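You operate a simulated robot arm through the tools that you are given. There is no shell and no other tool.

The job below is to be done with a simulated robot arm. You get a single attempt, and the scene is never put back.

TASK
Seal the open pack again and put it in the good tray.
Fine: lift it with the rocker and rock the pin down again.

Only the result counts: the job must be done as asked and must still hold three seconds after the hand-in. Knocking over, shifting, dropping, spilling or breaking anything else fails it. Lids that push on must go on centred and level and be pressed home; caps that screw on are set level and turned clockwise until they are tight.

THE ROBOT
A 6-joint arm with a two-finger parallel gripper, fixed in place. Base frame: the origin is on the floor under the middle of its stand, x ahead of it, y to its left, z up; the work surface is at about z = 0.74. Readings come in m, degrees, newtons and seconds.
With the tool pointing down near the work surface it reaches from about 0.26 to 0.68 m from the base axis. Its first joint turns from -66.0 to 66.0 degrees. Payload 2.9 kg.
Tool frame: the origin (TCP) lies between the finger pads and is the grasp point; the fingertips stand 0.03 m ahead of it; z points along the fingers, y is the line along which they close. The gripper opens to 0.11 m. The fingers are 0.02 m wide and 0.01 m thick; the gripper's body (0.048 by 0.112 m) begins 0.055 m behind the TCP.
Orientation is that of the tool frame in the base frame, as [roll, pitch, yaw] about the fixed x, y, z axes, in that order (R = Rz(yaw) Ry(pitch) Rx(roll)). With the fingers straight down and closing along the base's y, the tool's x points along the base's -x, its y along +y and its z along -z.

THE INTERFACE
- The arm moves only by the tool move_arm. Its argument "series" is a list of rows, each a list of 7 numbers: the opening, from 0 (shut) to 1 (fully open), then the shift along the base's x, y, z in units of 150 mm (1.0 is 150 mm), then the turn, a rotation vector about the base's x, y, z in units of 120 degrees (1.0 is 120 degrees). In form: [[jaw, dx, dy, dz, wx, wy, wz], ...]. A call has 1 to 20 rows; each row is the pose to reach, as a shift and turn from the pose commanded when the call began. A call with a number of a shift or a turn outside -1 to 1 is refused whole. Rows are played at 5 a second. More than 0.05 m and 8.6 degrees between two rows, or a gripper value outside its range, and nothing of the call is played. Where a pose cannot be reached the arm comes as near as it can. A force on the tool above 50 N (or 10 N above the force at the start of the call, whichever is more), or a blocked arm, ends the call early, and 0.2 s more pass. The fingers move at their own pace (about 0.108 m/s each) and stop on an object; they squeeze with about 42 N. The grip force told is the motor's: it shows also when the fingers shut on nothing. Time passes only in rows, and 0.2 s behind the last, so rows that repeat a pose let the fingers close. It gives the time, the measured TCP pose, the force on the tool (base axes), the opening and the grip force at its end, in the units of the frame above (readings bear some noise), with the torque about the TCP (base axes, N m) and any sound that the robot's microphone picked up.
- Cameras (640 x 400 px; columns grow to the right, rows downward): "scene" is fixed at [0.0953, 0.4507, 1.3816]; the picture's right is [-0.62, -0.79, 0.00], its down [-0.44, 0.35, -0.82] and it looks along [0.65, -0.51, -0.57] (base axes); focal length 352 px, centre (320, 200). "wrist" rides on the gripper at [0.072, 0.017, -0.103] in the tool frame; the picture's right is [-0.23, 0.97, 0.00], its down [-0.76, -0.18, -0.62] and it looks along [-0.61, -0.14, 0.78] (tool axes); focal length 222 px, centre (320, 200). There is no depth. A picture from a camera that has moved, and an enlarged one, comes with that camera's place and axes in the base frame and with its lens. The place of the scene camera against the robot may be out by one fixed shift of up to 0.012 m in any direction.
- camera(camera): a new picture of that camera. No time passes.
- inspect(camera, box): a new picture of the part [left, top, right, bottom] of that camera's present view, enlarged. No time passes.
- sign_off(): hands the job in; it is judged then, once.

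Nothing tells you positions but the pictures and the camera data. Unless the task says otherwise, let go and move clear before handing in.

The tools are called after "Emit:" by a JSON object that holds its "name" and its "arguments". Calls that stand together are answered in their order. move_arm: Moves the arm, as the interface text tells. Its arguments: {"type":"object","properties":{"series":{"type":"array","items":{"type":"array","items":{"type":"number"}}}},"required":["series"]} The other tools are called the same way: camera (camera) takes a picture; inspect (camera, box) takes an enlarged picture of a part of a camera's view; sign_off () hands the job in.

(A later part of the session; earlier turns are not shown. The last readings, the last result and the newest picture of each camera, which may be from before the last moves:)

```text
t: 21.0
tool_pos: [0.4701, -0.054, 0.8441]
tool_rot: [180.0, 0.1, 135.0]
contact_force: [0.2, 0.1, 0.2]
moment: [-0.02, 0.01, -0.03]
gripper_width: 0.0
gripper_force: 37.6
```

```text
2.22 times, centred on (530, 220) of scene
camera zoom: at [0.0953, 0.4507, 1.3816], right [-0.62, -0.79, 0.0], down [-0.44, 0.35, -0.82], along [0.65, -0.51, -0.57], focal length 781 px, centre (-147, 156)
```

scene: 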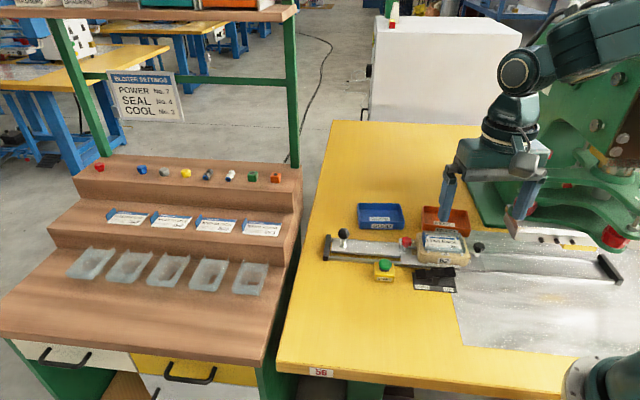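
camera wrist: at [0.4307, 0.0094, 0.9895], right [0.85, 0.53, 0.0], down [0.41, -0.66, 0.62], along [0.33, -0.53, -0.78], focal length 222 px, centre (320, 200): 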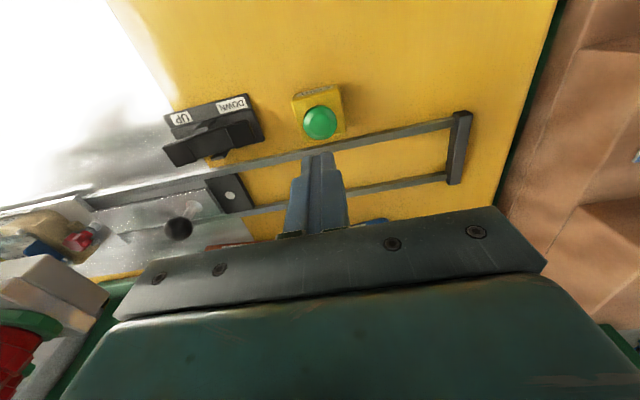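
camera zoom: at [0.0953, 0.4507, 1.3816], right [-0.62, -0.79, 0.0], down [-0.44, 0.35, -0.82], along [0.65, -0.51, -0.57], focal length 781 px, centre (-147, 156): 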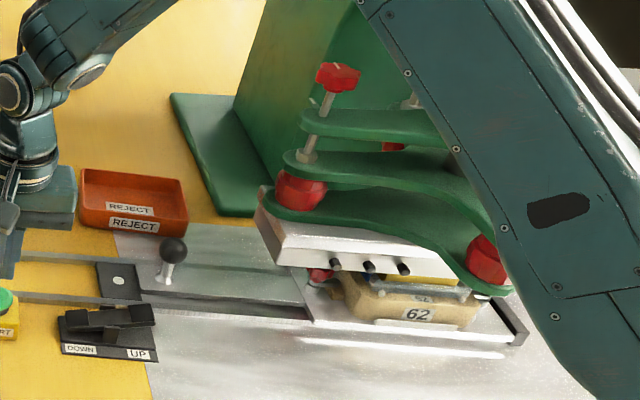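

The platen appears to be coming down onto the pack. I wait in place and watch the cycle.

Emit:
{"name": "move_arm", "arguments": {"series": [[0, 0, 0, 0.1, 0, 0, 0], [0, 0, 0, 0.1, 0, 0, 0], [0, 0, 0, 0.1, 0, 0, 0], [0, 0, 0, 0.1, 0, 0, 0], [0, 0, 0, 0.1, 0, 0, 0], [0, 0, 0, 0.1, 0, 0, 0], [0, 0, 0, 0.1, 0, 0, 0], [0, 0, 0, 0.1, 0, 0, 0]]}}

Emit:
{"name": "inspect", "arguments": {"camera": "scene", "box": [420, 130, 640, 310]}}

```text
t: 22.8
tool_pos: [0.4696, -0.0544, 0.8605]
tool_rot: [180.0, 0.0, 135.0]
contact_force: [-0.1, -0.2, 0.4]
moment: [-0.04, 0.03, 0.01]
gripper_width: 0.0
gripper_force: 38.1
```

```text
2.22 times, centred on (530, 220) of scene
camera zoom: at [0.0953, 0.4507, 1.3816], right [-0.62, -0.79, 0.0], down [-0.44, 0.35, -0.82], along [0.65, -0.51, -0.57], focal length 781 px, centre (-147, 156)
```

zoom: 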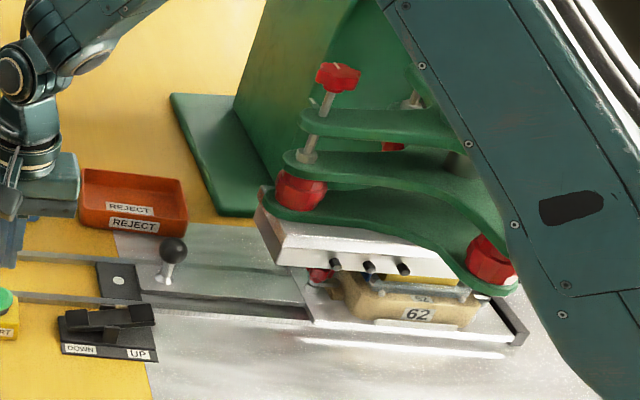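

The press is down on the pack and holding. I keep waiting for it to rise.

Emit:
{"name": "move_arm", "arguments": {"series": [[0, 0, 0, 0, 0, 0, 0], [0, 0, 0, 0, 0, 0, 0], [0, 0, 0, 0, 0, 0, 0], [0, 0, 0, 0, 0, 0, 0], [0, 0, 0, 0, 0, 0, 0], [0, 0, 0, 0, 0, 0, 0], [0, 0, 0, 0, 0, 0, 0], [0, 0, 0, 0, 0, 0, 0], [0, 0, 0, 0, 0, 0, 0], [0, 0, 0, 0, 0, 0, 0], [0, 0, 0, 0, 0, 0, 0], [0, 0, 0, 0, 0, 0, 0], [0, 0, 0, 0, 0, 0, 0], [0, 0, 0, 0, 0, 0, 0], [0, 0, 0, 0, 0, 0, 0]]}}

Emit:
{"name": "inspect", "arguments": {"camera": "scene", "box": [420, 130, 640, 310]}}

```text
t: 26.0
tool_pos: [0.4689, -0.054, 0.8609]
tool_rot: [-179.9, -0.1, 135.0]
contact_force: [0.4, 0.4, -0.1]
moment: [0.01, 0.02, -0.02]
gripper_width: 0.0002
gripper_force: 38.0
```

```text
2.22 times, centred on (530, 220) of scene
camera zoom: at [0.0953, 0.4507, 1.3816], right [-0.62, -0.79, 0.0], down [-0.44, 0.35, -0.82], along [0.65, -0.51, -0.57], focal length 781 px, centre (-147, 156)
```

zoom: 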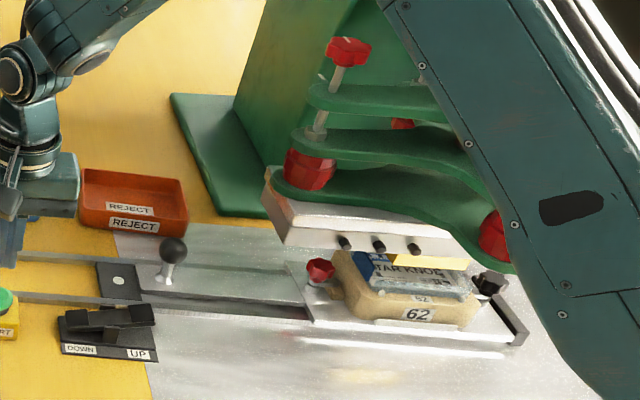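

The press has risen again. I check the pack up close before pulling the slide back.

Emit:
{"name": "inspect", "arguments": {"camera": "scene", "box": [530, 225, 610, 285]}}

Emit:
{"name": "move_arm", "arguments": {"series": [[0, -0.05, -0.2, 0.2, 0, 0, 0], [0.2, -0.15, -0.45, 0.4, 0, 0, 0], [0.4, -0.25, -0.7, 0.4, 0, 0, 0], [0.4, -0.35, -0.95, 0.4, 0, 0, 0]]}}

Emit:
{"name": "inspect", "arguments": {"camera": "scene", "box": [420, 130, 640, 310]}}

```text
6.67 times, centred on (570, 255) of scene
camera zoom: at [0.0953, 0.4507, 1.3816], right [-0.62, -0.79, 0.0], down [-0.44, 0.35, -0.82], along [0.65, -0.51, -0.57], focal length 2343 px, centre (-1347, -167)
```

zoom: 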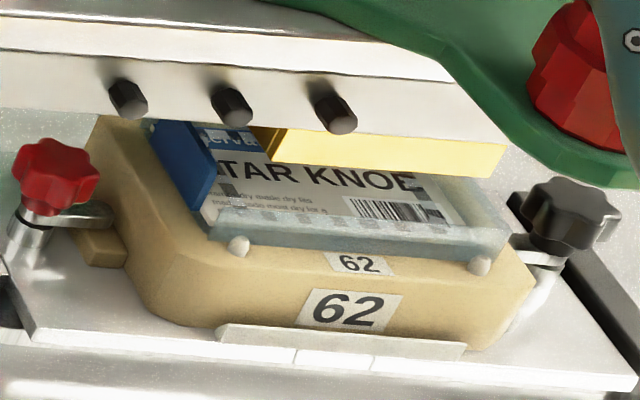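

```text
refused: row 2 steps farther than a row can; nothing moved
```

```text
2.22 times, centred on (530, 220) of scene
camera zoom: at [0.0953, 0.4507, 1.3816], right [-0.62, -0.79, 0.0], down [-0.44, 0.35, -0.82], along [0.65, -0.51, -0.57], focal length 781 px, centre (-147, 156)
```

zoom: 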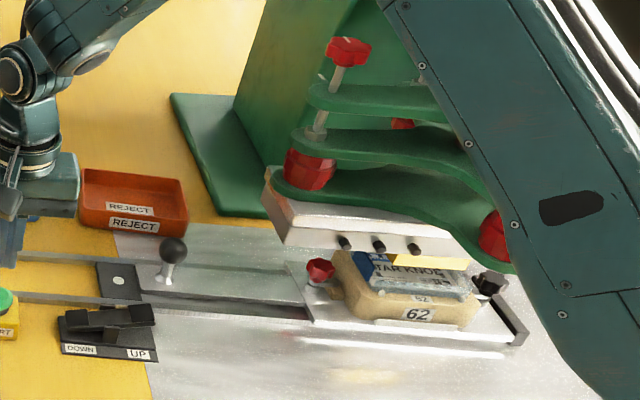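

A knurled seal line now shows around the card, so the seal took. I'll redo the move back above the ball handle in smaller steps.

Emit:
{"name": "move_arm", "arguments": {"series": [[0, -0.05, -0.18, 0.2, 0, 0, 0], [0.2, -0.13, -0.4, 0.35, 0, 0, 0], [0.4, -0.22, -0.65, 0.4, 0, 0, 0], [0.4, -0.32, -0.9, 0.4, 0, 0, 0]]}}

Emit:
{"name": "move_arm", "arguments": {"series": [[0.4, -0.1, -0.2, 0, 0, 0, 0], [0.4, -0.21, -0.4, 0, 0, 0, 0], [0.4, -0.21, -0.4, 0, 0, 0, 0]]}}

Emit:
{"name": "camera", "arguments": {"camera": "wrist"}}

```text
t: 27.0
tool_pos: [0.4216, -0.1906, 0.9199]
tool_rot: [180.0, 0.1, 135.1]
contact_force: [0.3, -0.3, -1.4]
moment: [0.0, 0.02, -0.01]
gripper_width: 0.0438
gripper_force: 0.0
```

```text
t: 27.8
tool_pos: [0.3892, -0.2483, 0.9196]
tool_rot: [180.0, -0.1, 135.0]
contact_force: [-0.3, 0.3, -0.6]
moment: [0.02, 0.0, -0.02]
gripper_width: 0.0442
gripper_force: 0.0
```

```text
taken
camera wrist: at [0.3494, -0.1857, 1.0232], right [0.85, 0.53, 0.0], down [0.41, -0.66, 0.62], along [0.33, -0.53, -0.78], focal length 222 px, centre (320, 200)
```

wrist: 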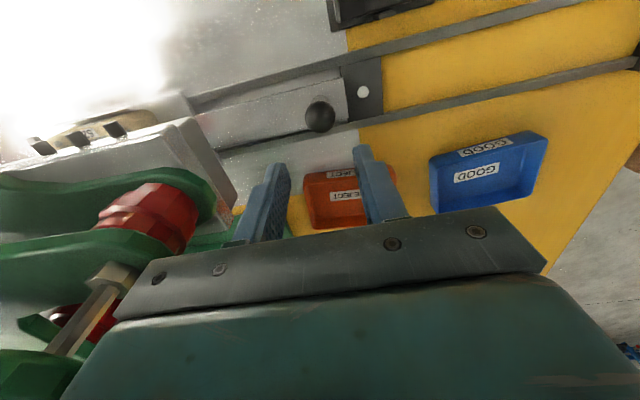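

The ball is again centred below the fingers at about (0.389, -0.249). I lower, grip it, and check forces.

Emit:
{"name": "move_arm", "arguments": {"series": [[0.4, -0.002, -0.006, -0.25, 0, 0, 0], [0.4, -0.002, -0.006, -0.5, 0, 0, 0], [0.4, -0.002, -0.006, -0.7, 0, 0, 0], [0.4, -0.002, -0.006, -0.78, 0, 0, 0], [0.2, -0.002, -0.006, -0.78, 0, 0, 0], [0.0, -0.002, -0.006, -0.78, 0, 0, 0], [0.0, -0.002, -0.006, -0.78, 0, 0, 0]]}}

```text
t: 29.4
tool_pos: [0.3914, -0.2492, 0.8014]
tool_rot: [179.8, 0.0, 135.1]
contact_force: [8.2, 12.4, 0.1]
moment: [0.07, -0.04, 0.05]
gripper_width: 0.0303
gripper_force: 45.0
```

Gripped. I pull the slide back along the rail toward home.

Emit:
{"name": "move_arm", "arguments": {"series": [[0, 0.06, 0.06, 0, 0, 0, 0], [0, 0.16, 0.16, 0, 0, 0, 0], [0, 0.28, 0.28, 0, 0, 0, 0], [0, 0.4, 0.4, 0, 0, 0, 0], [0, 0.52, 0.52, 0, 0, 0, 0], [0, 0.64, 0.64, 0, 0, 0, 0], [0, 0.76, 0.76, 0, 0, 0, 0]]}}

```text
t: 31.0
tool_pos: [0.5034, -0.1351, 0.8022]
tool_rot: [180.0, 0.1, 135.0]
contact_force: [5.6, -5.8, -14.9]
moment: [0.01, -0.39, 0.18]
gripper_width: 0.0305
gripper_force: 45.0
```

Moving well. I continue almost to home, then creep to the start position.

Emit:
{"name": "move_arm", "arguments": {"series": [[0, 0.1, 0.094, 0, 0, 0, 0], [0, 0.22, 0.213, 0, 0, 0, 0], [0, 0.34, 0.333, 0, 0, 0, 0], [0, 0.46, 0.453, 0, 0, 0, 0], [0, 0.56, 0.553, 0, 0, 0, 0], [0, 0.63, 0.623, 0, 0, 0, 0]]}}

Emit:
{"name": "inspect", "arguments": {"camera": "scene", "box": [310, 190, 490, 302]}}

```text
t: 32.4
tool_pos: [0.5972, -0.0421, 0.8031]
tool_rot: [-179.9, -0.1, 135.1]
contact_force: [0.0, 0.1, -12.6]
moment: [0.26, -0.06, -0.05]
gripper_width: 0.0304
gripper_force: 45.2
```

```text
3.56 times, centred on (400, 246) of scene
camera zoom: at [0.0956, 0.4506, 1.3816], right [-0.62, -0.79, 0.0], down [-0.44, 0.35, -0.82], along [0.65, -0.51, -0.57], focal length 1250 px, centre (36, 36)
```

zoom: 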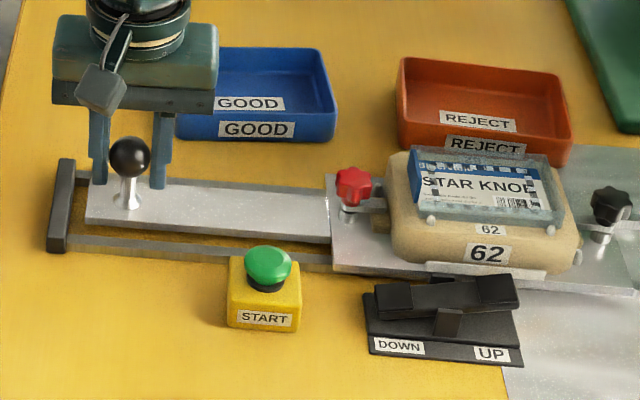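

About 6 mm short of the original home position. I creep in, watching for the home stop.

Emit:
{"name": "move_arm", "arguments": {"series": [[0, 0.015, 0.015, 0, 0, 0, 0], [0, 0.03, 0.03, 0, 0, 0, 0]]}}

Emit:
{"name": "inspect", "arguments": {"camera": "scene", "box": [310, 190, 490, 302]}}

```text
t: 33.0
tool_pos: [0.6026, -0.0374, 0.8036]
tool_rot: [-180.0, -0.2, 135.1]
contact_force: [-0.9, 1.1, -12.2]
moment: [0.39, 0.3, 0.29]
gripper_width: 0.0303
gripper_force: 44.7
```

```text
3.56 times, centred on (400, 246) of scene
camera zoom: at [0.0956, 0.4506, 1.3816], right [-0.62, -0.79, 0.0], down [-0.44, 0.35, -0.82], along [0.65, -0.51, -0.57], focal length 1250 px, centre (36, 36)
```

zoom: 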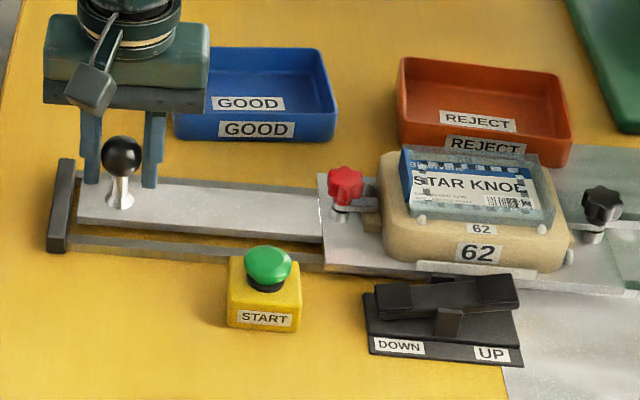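

Now within about 1 mm of the start position. I nudge slightly further to feel whether a home stop is there.

Emit:
{"name": "move_arm", "arguments": {"series": [[0, 0.008, 0.008, 0, 0, 0, 0], [0, 0.014, 0.014, 0, 0, 0, 0]]}}

Emit:
{"name": "inspect", "arguments": {"camera": "scene", "box": [310, 190, 490, 302]}}

```text
t: 33.6
tool_pos: [0.6029, -0.037, 0.8026]
tool_rot: [-179.7, -0.1, 134.9]
contact_force: [-17.6, -2.0, -5.2]
moment: [-0.58, -0.52, 0.11]
gripper_width: 0.0305
gripper_force: 45.1
```

```text
3.56 times, centred on (400, 246) of scene
camera zoom: at [0.095, 0.4506, 1.3817], right [-0.62, -0.79, 0.0], down [-0.44, 0.35, -0.82], along [0.65, -0.51, -0.57], focal length 1250 px, centre (36, 36)
```

zoom: 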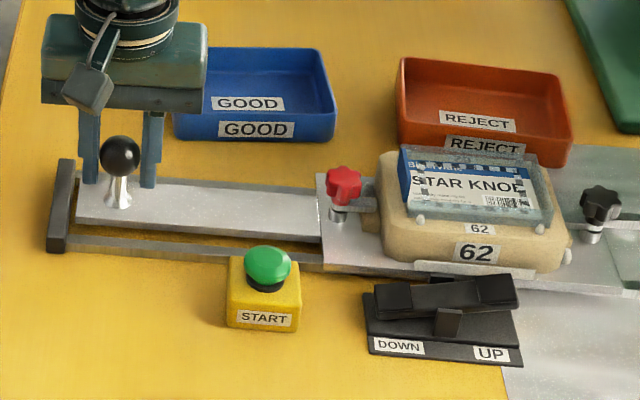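

The slide is back against its home stop (ball matches its original picture position). I relax, release and lift off.

Emit:
{"name": "move_arm", "arguments": {"series": [[0, -0.01, -0.0015, 0, 0, 0, 0], [0.2, -0.01, -0.0015, 0, 0, 0, 0], [0.4, -0.01, -0.0015, 0, 0, 0, 0], [0.4, -0.01, -0.0015, 0, 0, 0, 0], [0.4, -0.01, -0.0015, 0.15, 0, 0, 0], [0.4, -0.01, -0.0015, 0.4, 0, 0, 0], [0.4, -0.01, -0.0015, 0.7, 0, 0, 0]]}}

Emit:
{"name": "inspect", "arguments": {"camera": "scene", "box": [310, 190, 490, 302]}}

Emit:
{"name": "camera", "arguments": {"camera": "wrist"}}

```text
t: 35.2
tool_pos: [0.6024, -0.0347, 0.9096]
tool_rot: [179.9, 0.0, 134.9]
contact_force: [1.0, 0.5, 0.0]
moment: [-0.02, 0.0, 0.01]
gripper_width: 0.0438
gripper_force: 0.1
```

```text
3.56 times, centred on (400, 246) of scene
camera zoom: at [0.0953, 0.4507, 1.3816], right [-0.62, -0.79, 0.0], down [-0.44, 0.35, -0.82], along [0.65, -0.51, -0.57], focal length 1250 px, centre (36, 36)
```

zoom: 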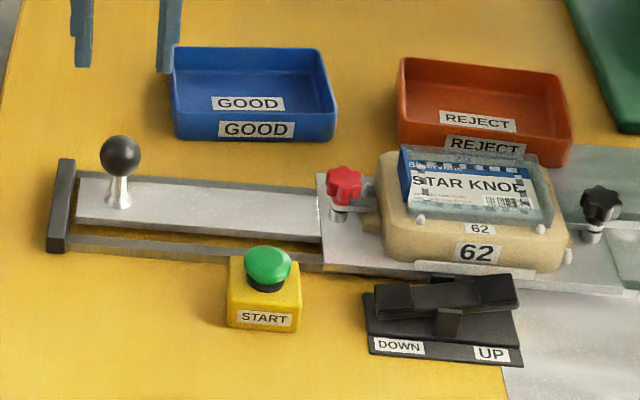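

```text
taken
camera wrist: at [0.5625, 0.0277, 1.0121], right [0.85, 0.53, 0.0], down [0.41, -0.66, 0.62], along [0.33, -0.53, -0.78], focal length 222 px, centre (320, 200)
```

wrist: 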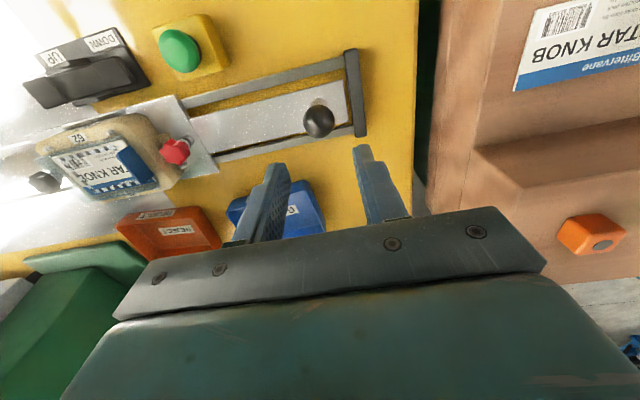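

Slide is home with the sealed pack. The rocker's UP pad is at about (0.362, -0.153, 0.785); I move above it with fingers closed.

Emit:
{"name": "move_arm", "arguments": {"series": [[0.2, -0.22, -0.1, 0, 0, 0, 0], [0.0, -0.44, -0.2, 0, 0, 0, 0], [0.0, -0.66, -0.3, 0, 0, 0, 0], [0.0, -0.88, -0.4, 0, 0, 0, 0]]}}

Emit:
{"name": "move_arm", "arguments": {"series": [[0.0, -0.22, -0.12, -0.05, 0, 0, 0], [0.0, -0.45, -0.25, -0.1, 0, 0, 0], [0.0, -0.72, -0.385, -0.1, 0, 0, 0], [0.0, -0.72, -0.385, -0.1, 0, 0, 0]]}}

Emit:
{"name": "camera", "arguments": {"camera": "wrist"}}

Emit:
{"name": "inspect", "arguments": {"camera": "wrist", "box": [200, 60, 440, 210]}}

```text
t: 36.2
tool_pos: [0.4707, -0.0962, 0.908]
tool_rot: [-180.0, 0.1, 135.0]
contact_force: [0.1, -1.2, -0.4]
moment: [0.01, 0.0, 0.0]
gripper_width: 0.0001
gripper_force: 37.6
```

```text
t: 37.2
tool_pos: [0.3636, -0.1537, 0.8919]
tool_rot: [-179.9, 0.0, 135.0]
contact_force: [-0.5, 0.4, 0.3]
moment: [-0.03, -0.01, -0.01]
gripper_width: 0.0
gripper_force: 37.7
```

```text
taken
camera wrist: at [0.3222, -0.0912, 0.9951], right [0.85, 0.53, 0.0], down [0.41, -0.66, 0.62], along [0.33, -0.53, -0.78], focal length 222 px, centre (320, 200)
```

wrist: 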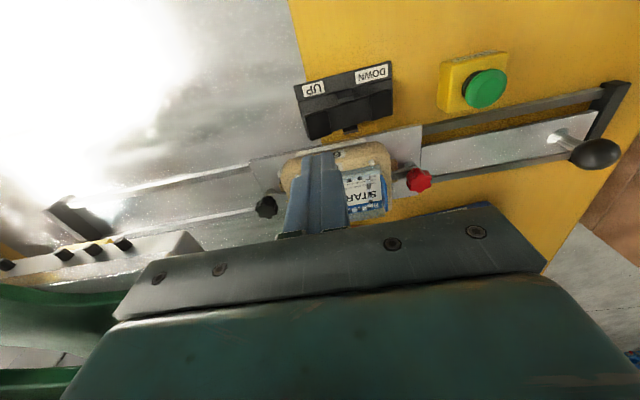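

```text
2.67 times, centred on (320, 135) of wrist
camera zoom: at [0.3222, -0.0912, 0.9951], right [0.85, 0.53, 0.0], down [0.41, -0.66, 0.62], along [0.33, -0.53, -0.78], focal length 592 px, centre (320, 373)
```

zoom: 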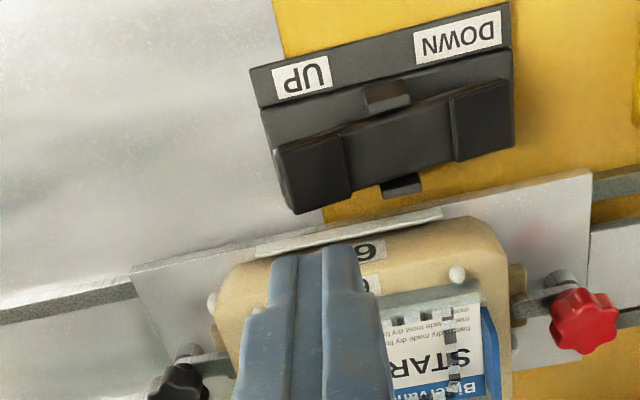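

The UP pad centre measures about (0.3595, -0.156). I correct by a few millimetres and lower to just above it, then press in small steps.

Emit:
{"name": "move_arm", "arguments": {"series": [[0, -0.027, -0.015, -0.15, 0, 0, 0], [0, -0.027, -0.015, -0.32, 0, 0, 0], [0, -0.027, -0.015, -0.42, 0, 0, 0], [0, -0.027, -0.015, -0.46, 0, 0, 0]]}}

Emit:
{"name": "inspect", "arguments": {"camera": "scene", "box": [395, 220, 485, 300]}}

```text
t: 38.2
tool_pos: [0.3578, -0.1564, 0.8233]
tool_rot: [-180.0, 0.0, 135.0]
contact_force: [0.0, -0.5, 0.7]
moment: [0.0, -0.01, -0.02]
gripper_width: 0.0001
gripper_force: 38.2
```

```text
5.00 times, centred on (440, 260) of scene
camera zoom: at [0.0953, 0.4507, 1.3816], right [-0.62, -0.79, 0.0], down [-0.44, 0.35, -0.82], along [0.65, -0.51, -0.57], focal length 1758 px, centre (-280, -100)
```

zoom: 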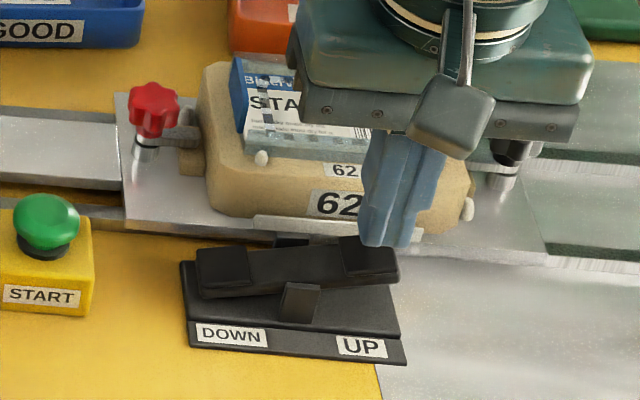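

The fingertips are just above the UP pad, a little toward its outer end. I shift 3 mm inward and press down in small steps.

Emit:
{"name": "move_arm", "arguments": {"series": [[0, 0.015, 0.012, -0.04, 0, 0, 0], [0, 0.015, 0.012, -0.065, 0, 0, 0], [0, 0.015, 0.012, -0.09, 0, 0, 0], [0, 0.015, 0.012, -0.115, 0, 0, 0], [0, 0.015, 0.012, -0.14, 0, 0, 0]]}}

Emit:
{"name": "inspect", "arguments": {"camera": "scene", "box": [395, 220, 485, 300]}}

```text
t: 39.4
tool_pos: [0.3608, -0.1532, 0.8029]
tool_rot: [-180.0, -0.1, 135.0]
contact_force: [-0.9, -0.3, 0.6]
moment: [-0.04, 0.0, 0.01]
gripper_width: 0.0
gripper_force: 37.5
```

```text
5.00 times, centred on (440, 260) of scene
camera zoom: at [0.0953, 0.4507, 1.3816], right [-0.62, -0.79, 0.0], down [-0.44, 0.35, -0.82], along [0.65, -0.51, -0.57], focal length 1758 px, centre (-280, -100)
```

zoom: 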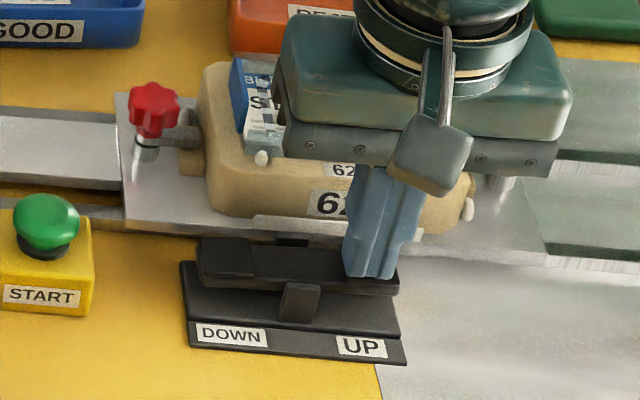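

The rocker has begun to tip (DOWN end rising) with little force so far. I press a few millimetres further.

Emit:
{"name": "move_arm", "arguments": {"series": [[0, 0, 0, -0.02, 0, 0, 0], [0, 0, 0, -0.04, 0, 0, 0], [0, 0, 0, -0.055, 0, 0, 0], [0, 0, 0, -0.07, 0, 0, 0]]}}

Emit:
{"name": "inspect", "arguments": {"camera": "scene", "box": [395, 220, 485, 300]}}

```text
t: 40.4
tool_pos: [0.3607, -0.1544, 0.7963]
tool_rot: [180.0, 0.1, 134.9]
contact_force: [-5.6, 1.4, 14.7]
moment: [0.12, 0.07, 0.01]
gripper_width: 0.0
gripper_force: 37.4
stopped in row 4: the force on the tool passed its limit at 57 N (the readings are from after the stop); the commanded pose is now the measured one
```

```text
5.00 times, centred on (440, 260) of scene
camera zoom: at [0.095, 0.4508, 1.3816], right [-0.62, -0.79, 0.0], down [-0.44, 0.35, -0.82], along [0.65, -0.51, -0.57], focal length 1758 px, centre (-280, -100)
```

zoom: 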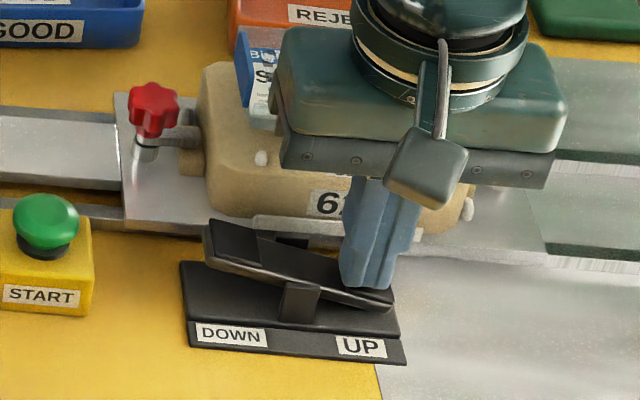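

The rocker has gone fully over to UP and the pack appears lifted. I raise the fingers and check that it stays.

Emit:
{"name": "move_arm", "arguments": {"series": [[0, 0, 0, 0.1, 0, 0, 0], [0, 0, 0, 0.35, 0, 0, 0], [0, -0.1, 0.1, 0.65, 0, 0, 0], [0, -0.2, 0.3, 0.9, 0, 0, 0]]}}

Emit:
{"name": "inspect", "arguments": {"camera": "scene", "box": [395, 210, 485, 290]}}

Emit:
{"name": "camera", "arguments": {"camera": "wrist"}}

Emit:
{"name": "inspect", "arguments": {"camera": "wrist", "box": [240, 80, 440, 205]}}

```text
refused: row 4 steps farther than a row can; nothing moved
```

```text
5.00 times, centred on (440, 250) of scene
camera zoom: at [0.095, 0.4508, 1.3816], right [-0.62, -0.79, 0.0], down [-0.44, 0.35, -0.82], along [0.65, -0.51, -0.57], focal length 1758 px, centre (-280, -50)
```

zoom: 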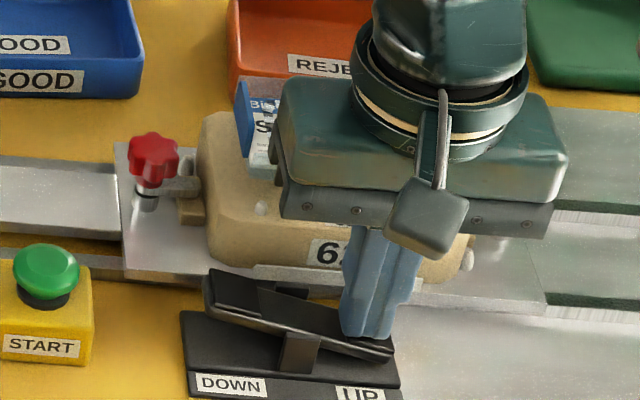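

```text
taken
camera wrist: at [0.3208, -0.0912, 0.8997], right [0.85, 0.53, 0.0], down [0.41, -0.66, 0.62], along [0.33, -0.53, -0.78], focal length 222 px, centre (320, 200)
```

wrist: 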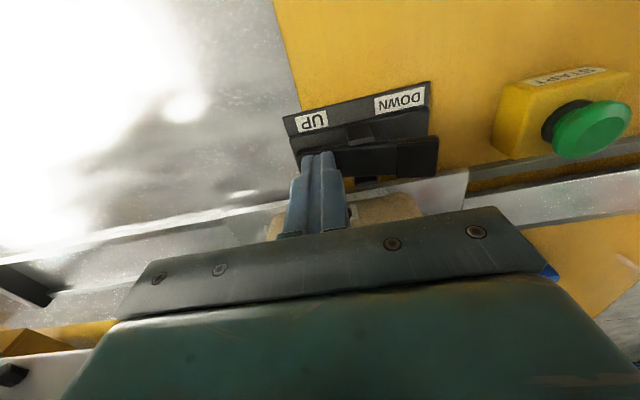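

```text
3.20 times, centred on (340, 142) of wrist
camera zoom: at [0.3208, -0.0912, 0.8997], right [0.85, 0.53, 0.0], down [0.41, -0.66, 0.62], along [0.33, -0.53, -0.78], focal length 711 px, centre (256, 384)
```

zoom: 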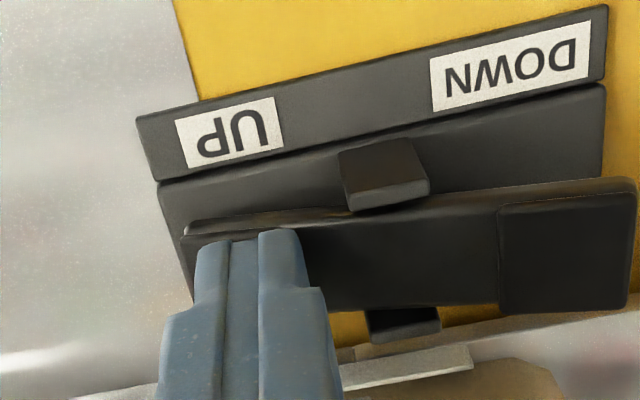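

The rocker is at UP. I raise straight up first, then move over the pack while turning the gripper 90° so the fingers close across the pack's width.

Emit:
{"name": "move_arm", "arguments": {"series": [[0, 0, 0, 0.15, 0, 0, 0], [0, 0, 0, 0.4, 0, 0, 0], [0, 0, 0, 0.68, 0, 0, 0.06], [0.3, 0, 0, 0.96, 0, 0, 0.12], [0.5, 0.05, -0.05, 0.98, 0, 0, 0.185], [0.7, 0.1, -0.1, 0.98, 0, 0, 0.25], [0.9, 0.15, -0.15, 0.98, 0, 0, 0.315], [1, 0.2, -0.2, 0.98, 0, 0, 0.38], [1, 0.25, -0.25, 0.98, 0, 0, 0.445], [1, 0.3, -0.3, 0.98, 0, 0, 0.51], [1, 0.35, -0.35, 0.98, 0, 0, 0.575], [1, 0.4, -0.4, 0.98, 0, 0, 0.64], [1, 0.4, -0.4, 0.98, 0, 0, 0.7], [1, 0.4, -0.4, 0.98, 0, 0, 0.75]]}}

Emit:
{"name": "camera", "arguments": {"camera": "wrist"}}

Emit:
{"name": "inspect", "arguments": {"camera": "scene", "box": [395, 215, 485, 290]}}

```text
t: 43.4
tool_pos: [0.4211, -0.2144, 0.9433]
tool_rot: [-180.0, 0.1, -134.9]
contact_force: [-0.1, 0.4, -0.2]
moment: [-0.01, 0.02, -0.01]
gripper_width: 0.1102
gripper_force: 0.1
```

```text
taken
camera wrist: at [0.3576, -0.2544, 1.0459], right [-0.53, 0.85, 0.0], down [0.66, 0.41, 0.62], along [0.53, 0.33, -0.78], focal length 222 px, centre (320, 200)
```

wrist: 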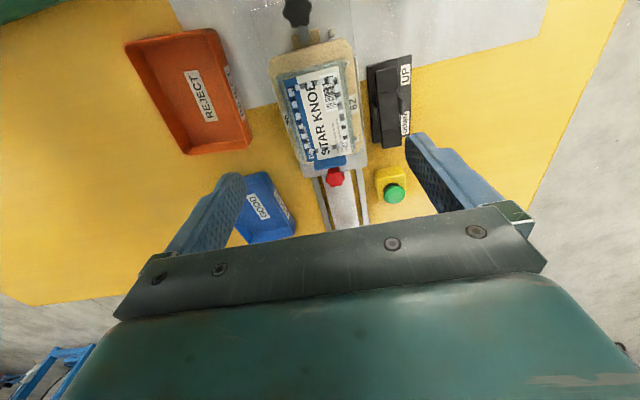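

```text
5.33 times, centred on (440, 252) of scene
camera zoom: at [0.0953, 0.4507, 1.3816], right [-0.62, -0.79, 0.0], down [-0.44, 0.35, -0.82], along [0.65, -0.51, -0.57], focal length 1875 px, centre (-320, -80)
```

zoom: 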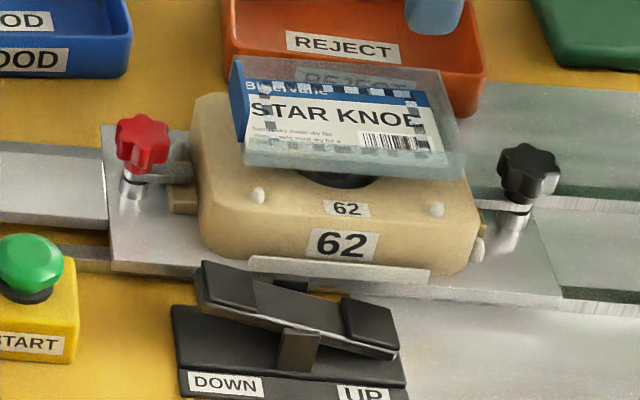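

The pack is lifted clear of the nest and the rocker stays at UP. I zoom the wrist camera on the pack to measure its centre, width and height.

Emit:
{"name": "inspect", "arguments": {"camera": "wrist", "box": [240, 30, 420, 205]}}

Emit:
{"name": "inspect", "arguments": {"camera": "scene", "box": [420, 220, 465, 258]}}

Emit:
{"name": "inspect", "arguments": {"camera": "wrist", "box": [100, 20, 320, 260]}}

```text
2.29 times, centred on (330, 118) of wrist
camera zoom: at [0.3576, -0.2544, 1.0459], right [-0.53, 0.85, 0.0], down [0.66, 0.41, 0.62], along [0.53, 0.33, -0.78], focal length 508 px, centre (297, 389)
```

zoom: 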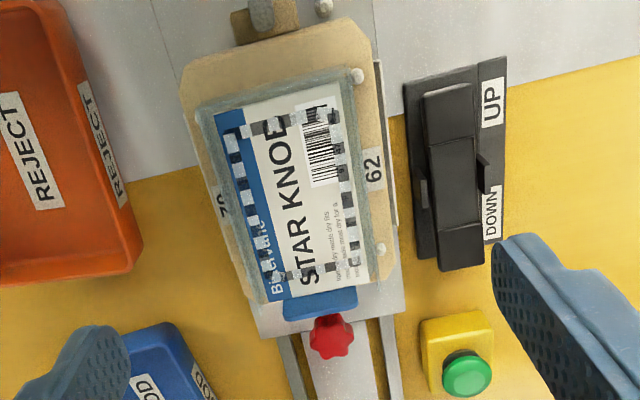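

```text
10.53 times, centred on (442, 239) of scene
camera zoom: at [0.0953, 0.4507, 1.3816], right [-0.62, -0.79, 0.0], down [-0.44, 0.35, -0.82], along [0.65, -0.51, -0.57], focal length 3700 px, centre (-970, -210)
```

zoom: 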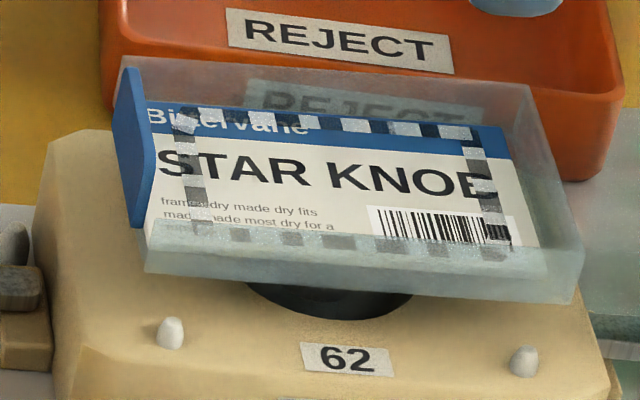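

```text
1.67 times, centred on (210, 140) of wrist
camera zoom: at [0.3576, -0.2544, 1.0459], right [-0.53, 0.85, 0.0], down [0.66, 0.41, 0.62], along [0.53, 0.33, -0.78], focal length 370 px, centre (503, 300)
```

zoom: 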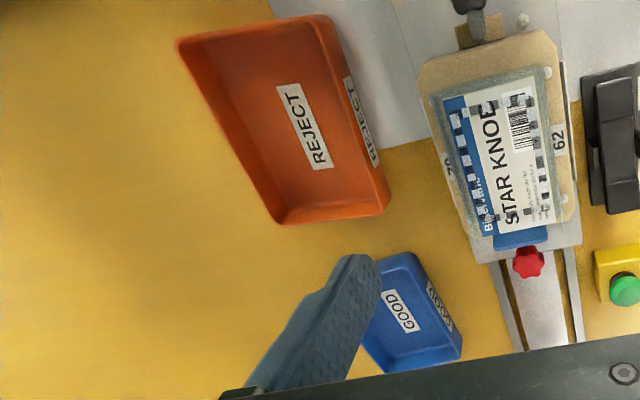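

The lifted pack is centred near (0.4215, -0.2157), about 88 × 58 mm, rim at z ≈ 0.82 and flange at about 0.803. I lower the open fingers beside its long walls and check before closing.

Emit:
{"name": "move_arm", "arguments": {"series": [[0.8, 0.003, -0.008, -0.2, 0, 0, 0], [0.78, 0.003, -0.008, -0.42, 0, 0, 0], [0.78, 0.003, -0.008, -0.6, 0, 0, 0], [0.78, 0.003, -0.008, -0.7, 0, 0, 0], [0.78, 0.003, -0.008, -0.745, 0, 0, 0]]}}

Emit:
{"name": "camera", "arguments": {"camera": "wrist"}}

Emit:
{"name": "inspect", "arguments": {"camera": "scene", "box": [400, 205, 490, 280]}}

```text
t: 44.6
tool_pos: [0.4216, -0.2157, 0.8299]
tool_rot: [180.0, 0.1, -134.9]
contact_force: [0.3, 0.0, 0.2]
moment: [-0.02, 0.03, 0.0]
gripper_width: 0.0858
gripper_force: 0.0
```

```text
taken
camera wrist: at [0.3582, -0.2556, 0.934], right [-0.53, 0.85, 0.0], down [0.66, 0.41, 0.62], along [0.53, 0.33, -0.78], focal length 222 px, centre (320, 200)
```

wrist: 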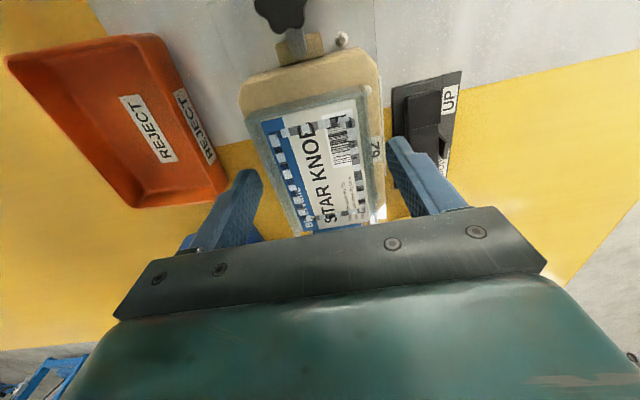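

```text
5.33 times, centred on (445, 242) of scene
camera zoom: at [0.0953, 0.4507, 1.3816], right [-0.62, -0.79, 0.0], down [-0.44, 0.35, -0.82], along [0.65, -0.51, -0.57], focal length 1875 px, centre (-347, -27)
```

zoom: 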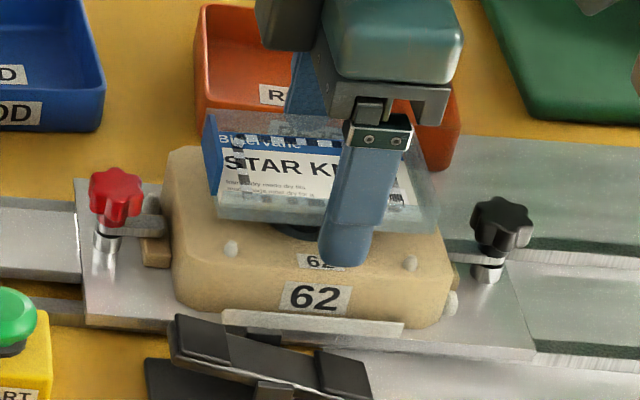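

The fingers straddle the pack. I zoom in to check the gap on each side before closing.

Emit:
{"name": "inspect", "arguments": {"camera": "wrist", "box": [220, 70, 440, 240]}}

```text
2.35 times, centred on (330, 155) of wrist
camera zoom: at [0.3582, -0.2556, 0.934], right [-0.53, 0.85, 0.0], down [0.66, 0.41, 0.62], along [0.53, 0.33, -0.78], focal length 523 px, centre (296, 306)
```

zoom: 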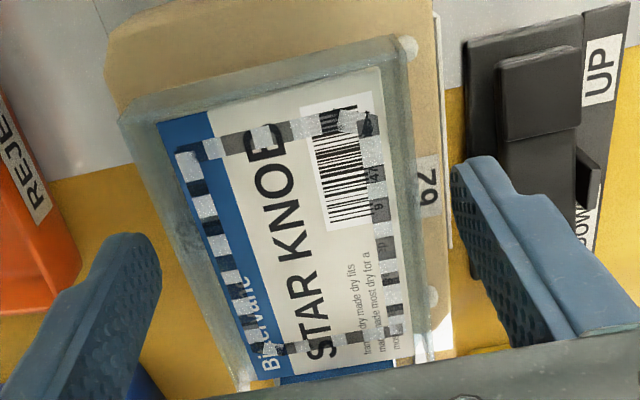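

The pack is centred between the fingers within about a millimetre. I close on it.

Emit:
{"name": "move_arm", "arguments": {"series": [[0.65, 0, 0, 0, 0, 0, 0], [0.5, 0, 0, 0, 0, 0, 0], [0.4, 0, 0, 0, 0, 0, 0], [0.4, 0, 0, 0, 0, 0, 0]]}}

Emit:
{"name": "inspect", "arguments": {"camera": "scene", "box": [400, 205, 490, 280]}}

```text
t: 45.6
tool_pos: [0.4214, -0.2156, 0.8313]
tool_rot: [-179.9, 0.1, -135.0]
contact_force: [0.6, -1.3, 0.9]
moment: [0.01, 0.0, 0.03]
gripper_width: 0.0602
gripper_force: 42.1
```

```text
5.33 times, centred on (445, 242) of scene
camera zoom: at [0.0953, 0.4507, 1.3816], right [-0.62, -0.79, 0.0], down [-0.44, 0.35, -0.82], along [0.65, -0.51, -0.57], focal length 1875 px, centre (-347, -27)
```

zoom: 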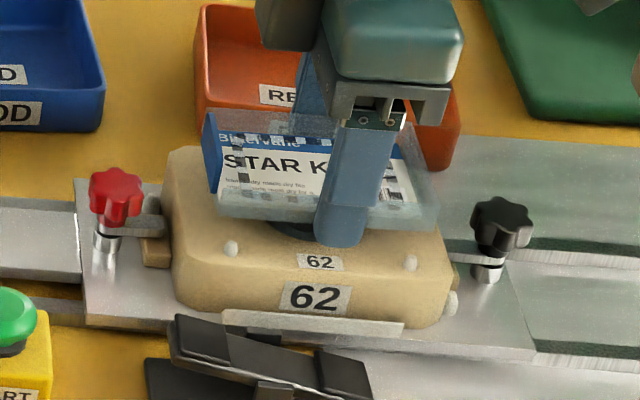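

It is gripped at 60 mm across the walls. I lift straight up and check the pack.

Emit:
{"name": "move_arm", "arguments": {"series": [[0.4, 0, 0, 0.06, 0, 0, 0], [0.4, 0, 0, 0.2, 0, 0, 0], [0.4, 0, 0, 0.4, 0, 0, 0], [0.4, 0, 0, 0.6, 0, 0, 0], [0.4, 0, 0, 0.75, 0, 0, 0]]}}

Emit:
{"name": "camera", "arguments": {"camera": "scene"}}

Emit:
{"name": "camera", "arguments": {"camera": "wrist"}}

Emit:
{"name": "inspect", "arguments": {"camera": "scene", "box": [340, 150, 500, 270]}}

```text
t: 46.8
tool_pos: [0.4201, -0.2158, 0.9448]
tool_rot: [179.8, 0.0, -135.0]
contact_force: [-0.4, 0.4, -0.1]
moment: [-0.02, 0.0, 0.02]
gripper_width: 0.0605
gripper_force: 42.1
```

```text
taken
```

scene: 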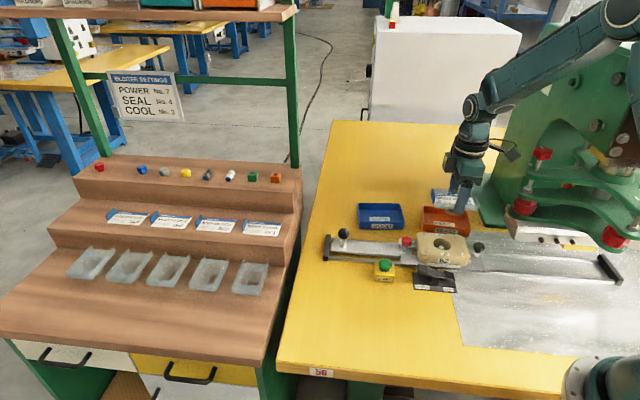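

```text
taken
camera wrist: at [0.3577, -0.2551, 1.0473], right [-0.53, 0.85, 0.0], down [0.66, 0.41, 0.62], along [0.53, 0.33, -0.78], focal length 222 px, centre (320, 200)
```

wrist: 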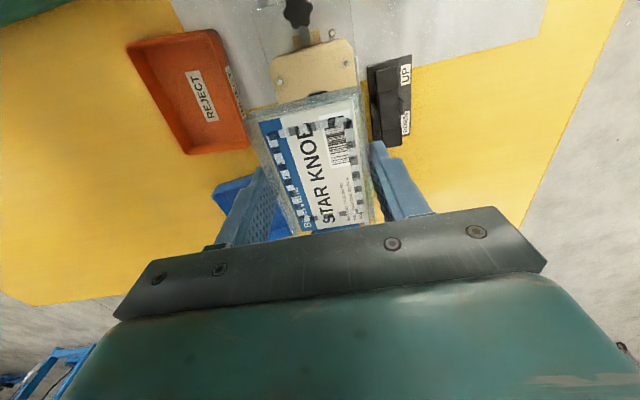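

```text
3.33 times, centred on (420, 210) of scene
camera zoom: at [0.0953, 0.4507, 1.3816], right [-0.62, -0.79, 0.0], down [-0.44, 0.35, -0.82], along [0.65, -0.51, -0.57], focal length 1172 px, centre (-13, 167)
```

zoom: 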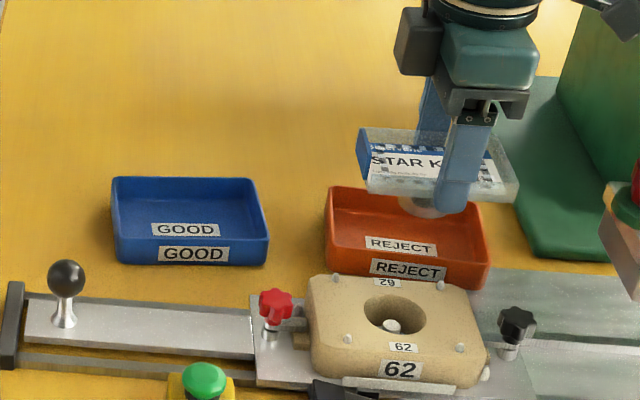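

The pack is held with its bubble underneath, and the nest shows the raised pin in its hole. I zoom in on the held pack and the GOOD tray to get heights for placing.

Emit:
{"name": "inspect", "arguments": {"camera": "scene", "box": [420, 180, 485, 225]}}

Emit:
{"name": "inspect", "arguments": {"camera": "scene", "box": [345, 190, 415, 240]}}

```text
8.89 times, centred on (452, 202) of scene
camera zoom: at [0.0953, 0.4507, 1.3816], right [-0.62, -0.79, 0.0], down [-0.44, 0.35, -0.82], along [0.65, -0.51, -0.57], focal length 3125 px, centre (-858, 178)
```

zoom: 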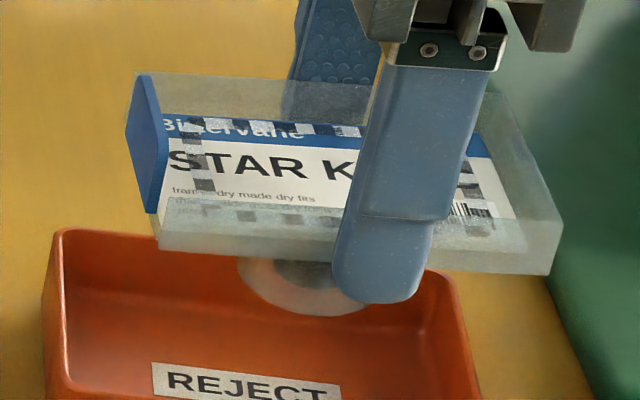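

```text
8.00 times, centred on (380, 215) of scene
camera zoom: at [0.0953, 0.4507, 1.3816], right [-0.62, -0.79, 0.0], down [-0.44, 0.35, -0.82], along [0.65, -0.51, -0.57], focal length 2812 px, centre (-160, 80)
```

zoom: 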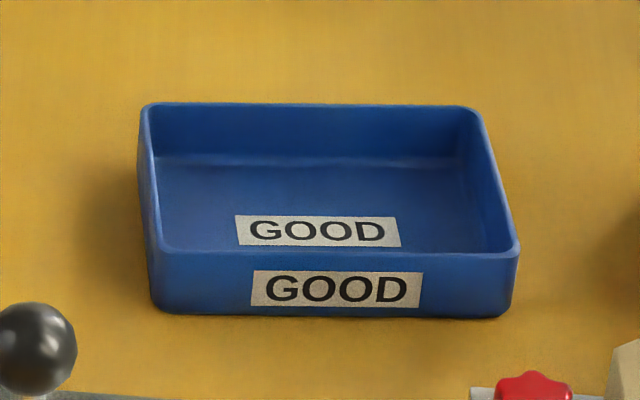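

The bubble hangs about 22 mm below the flange, and the tray is about 26 mm deep, so the fingers should stay at rim height when letting go. I move to a spot from where the wrist camera can see the GOOD tray past the fingers.

Emit:
{"name": "move_arm", "arguments": {"series": [[0.4, 0.1, 0.14, 0, 0, 0, 0], [0.4, 0.25, 0.32, 0, 0, 0, 0], [0.4, 0.41, 0.52, 0, 0, 0, 0], [0.4, 0.57, 0.72, 0, 0, 0, 0], [0.4, 0.7, 0.86, 0, 0, 0, 0], [0.4, 0.733, 0.905, 0, 0, 0, 0]]}}

Emit:
{"name": "camera", "arguments": {"camera": "wrist"}}

Emit:
{"name": "inspect", "arguments": {"camera": "wrist", "box": [100, 40, 300, 190]}}

```text
t: 48.2
tool_pos: [0.5329, -0.0795, 0.9423]
tool_rot: [179.9, 0.0, -135.0]
contact_force: [-0.2, 0.6, -0.2]
moment: [0.01, 0.03, -0.02]
gripper_width: 0.0605
gripper_force: 42.5
```

```text
taken
camera wrist: at [0.4687, -0.1187, 1.046], right [-0.53, 0.85, 0.0], down [0.66, 0.41, 0.62], along [0.53, 0.33, -0.78], focal length 222 px, centre (320, 200)
```

wrist: 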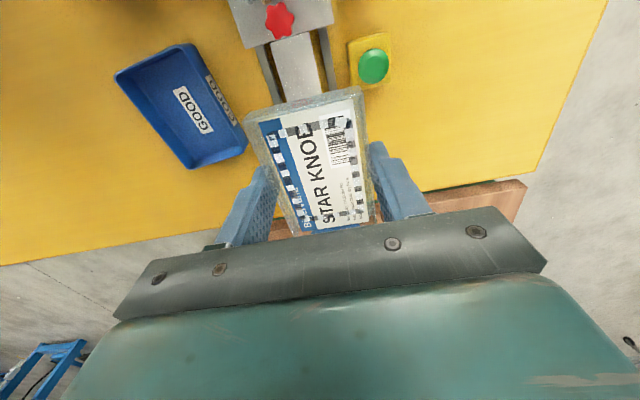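

```text
2.67 times, centred on (200, 115) of wrist
camera zoom: at [0.4687, -0.1187, 1.046], right [-0.53, 0.85, 0.0], down [0.66, 0.41, 0.62], along [0.53, 0.33, -0.78], focal length 592 px, centre (640, 427)
```

zoom: 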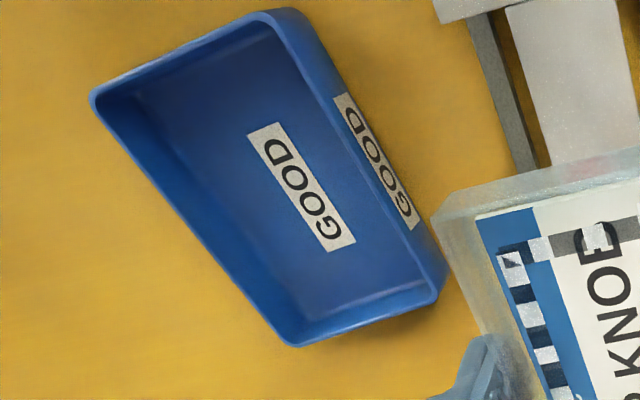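

The GOOD tray's centre comes out at about (0.633, -0.210), its long side turned about 50°, rim near z = 0.769. I carry the pack over it, turning 5° to line up, and look before lowering.

Emit:
{"name": "move_arm", "arguments": {"series": [[0.4, 0.13, -0.17, 0, 0, 0, 0.01], [0.4, 0.29, -0.38, 0, 0, 0, 0.02], [0.4, 0.45, -0.59, 0, 0, 0, 0.03], [0.4, 0.59, -0.78, 0, 0, 0, 0.04], [0.4, 0.661, -0.87, 0, 0, 0, 0.042], [0.4, 0.661, -0.87, -0.2, 0, 0, 0.042], [0.4, 0.661, -0.87, -0.45, 0, 0, 0.042], [0.4, 0.661, -0.87, -0.65, 0, 0, 0.042]]}}

Emit:
{"name": "inspect", "arguments": {"camera": "scene", "box": [335, 160, 435, 245]}}

Emit:
{"name": "camera", "arguments": {"camera": "wrist"}}

```text
t: 50.0
tool_pos: [0.6313, -0.2117, 0.8467]
tool_rot: [180.0, 0.1, -130.0]
contact_force: [0.9, 0.6, 1.1]
moment: [0.01, -0.06, 0.0]
gripper_width: 0.0606
gripper_force: 41.9
```

```text
4.71 times, centred on (385, 202) of scene
camera zoom: at [0.0954, 0.4507, 1.3816], right [-0.62, -0.79, 0.0], down [-0.44, 0.35, -0.82], along [0.65, -0.51, -0.57], focal length 1654 px, centre (14, 188)
```

zoom: 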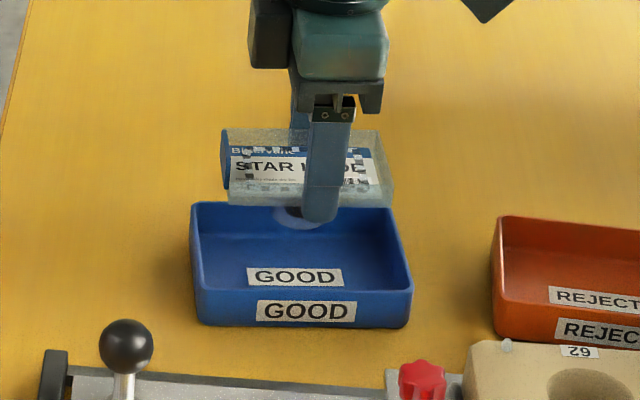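

```text
taken
camera wrist: at [0.5712, -0.2556, 0.9498], right [-0.6, 0.8, 0.0], down [0.62, 0.47, 0.62], along [0.5, 0.38, -0.78], focal length 222 px, centre (320, 200)
```

wrist: 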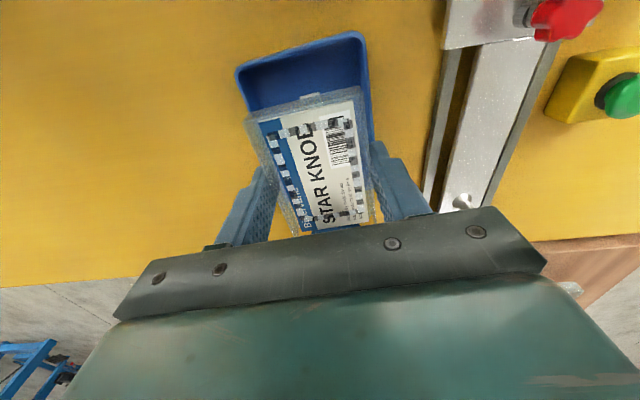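

The pack is lined up over the GOOD tray (offset under 3 mm). I lower it until the fingertips are just above rim height.

Emit:
{"name": "move_arm", "arguments": {"series": [[0.4, 0.01, 0.006, -0.08, 0, 0, 0], [0.4, 0.014, 0.009, -0.16, 0, 0, 0], [0.4, 0.014, 0.009, -0.23, 0, 0, 0], [0.4, 0.014, 0.009, -0.275, 0, 0, 0]]}}

Emit:
{"name": "inspect", "arguments": {"camera": "scene", "box": [335, 170, 435, 245]}}

Emit:
{"name": "inspect", "arguments": {"camera": "wrist", "box": [200, 20, 440, 240]}}

```text
t: 51.0
tool_pos: [0.6343, -0.21, 0.8058]
tool_rot: [180.0, 0.1, -129.8]
contact_force: [-0.1, -0.8, -0.8]
moment: [0.04, 0.03, -0.04]
gripper_width: 0.0601
gripper_force: 42.1
```

```text
5.33 times, centred on (385, 208) of scene
camera zoom: at [0.0954, 0.4507, 1.3816], right [-0.62, -0.79, 0.0], down [-0.44, 0.35, -0.82], along [0.65, -0.51, -0.57], focal length 1875 px, centre (-27, 160)
```

zoom: 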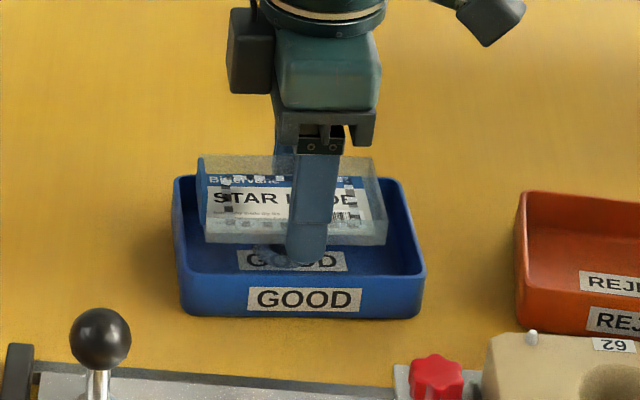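

```text
1.82 times, centred on (320, 130) of wrist
camera zoom: at [0.5732, -0.2536, 0.9082], right [-0.6, 0.8, 0.0], down [0.62, 0.47, 0.62], along [0.5, 0.38, -0.78], focal length 404 px, centre (320, 327)
```

zoom: 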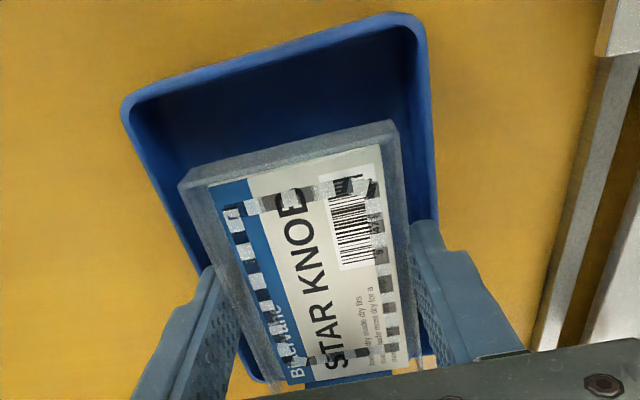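

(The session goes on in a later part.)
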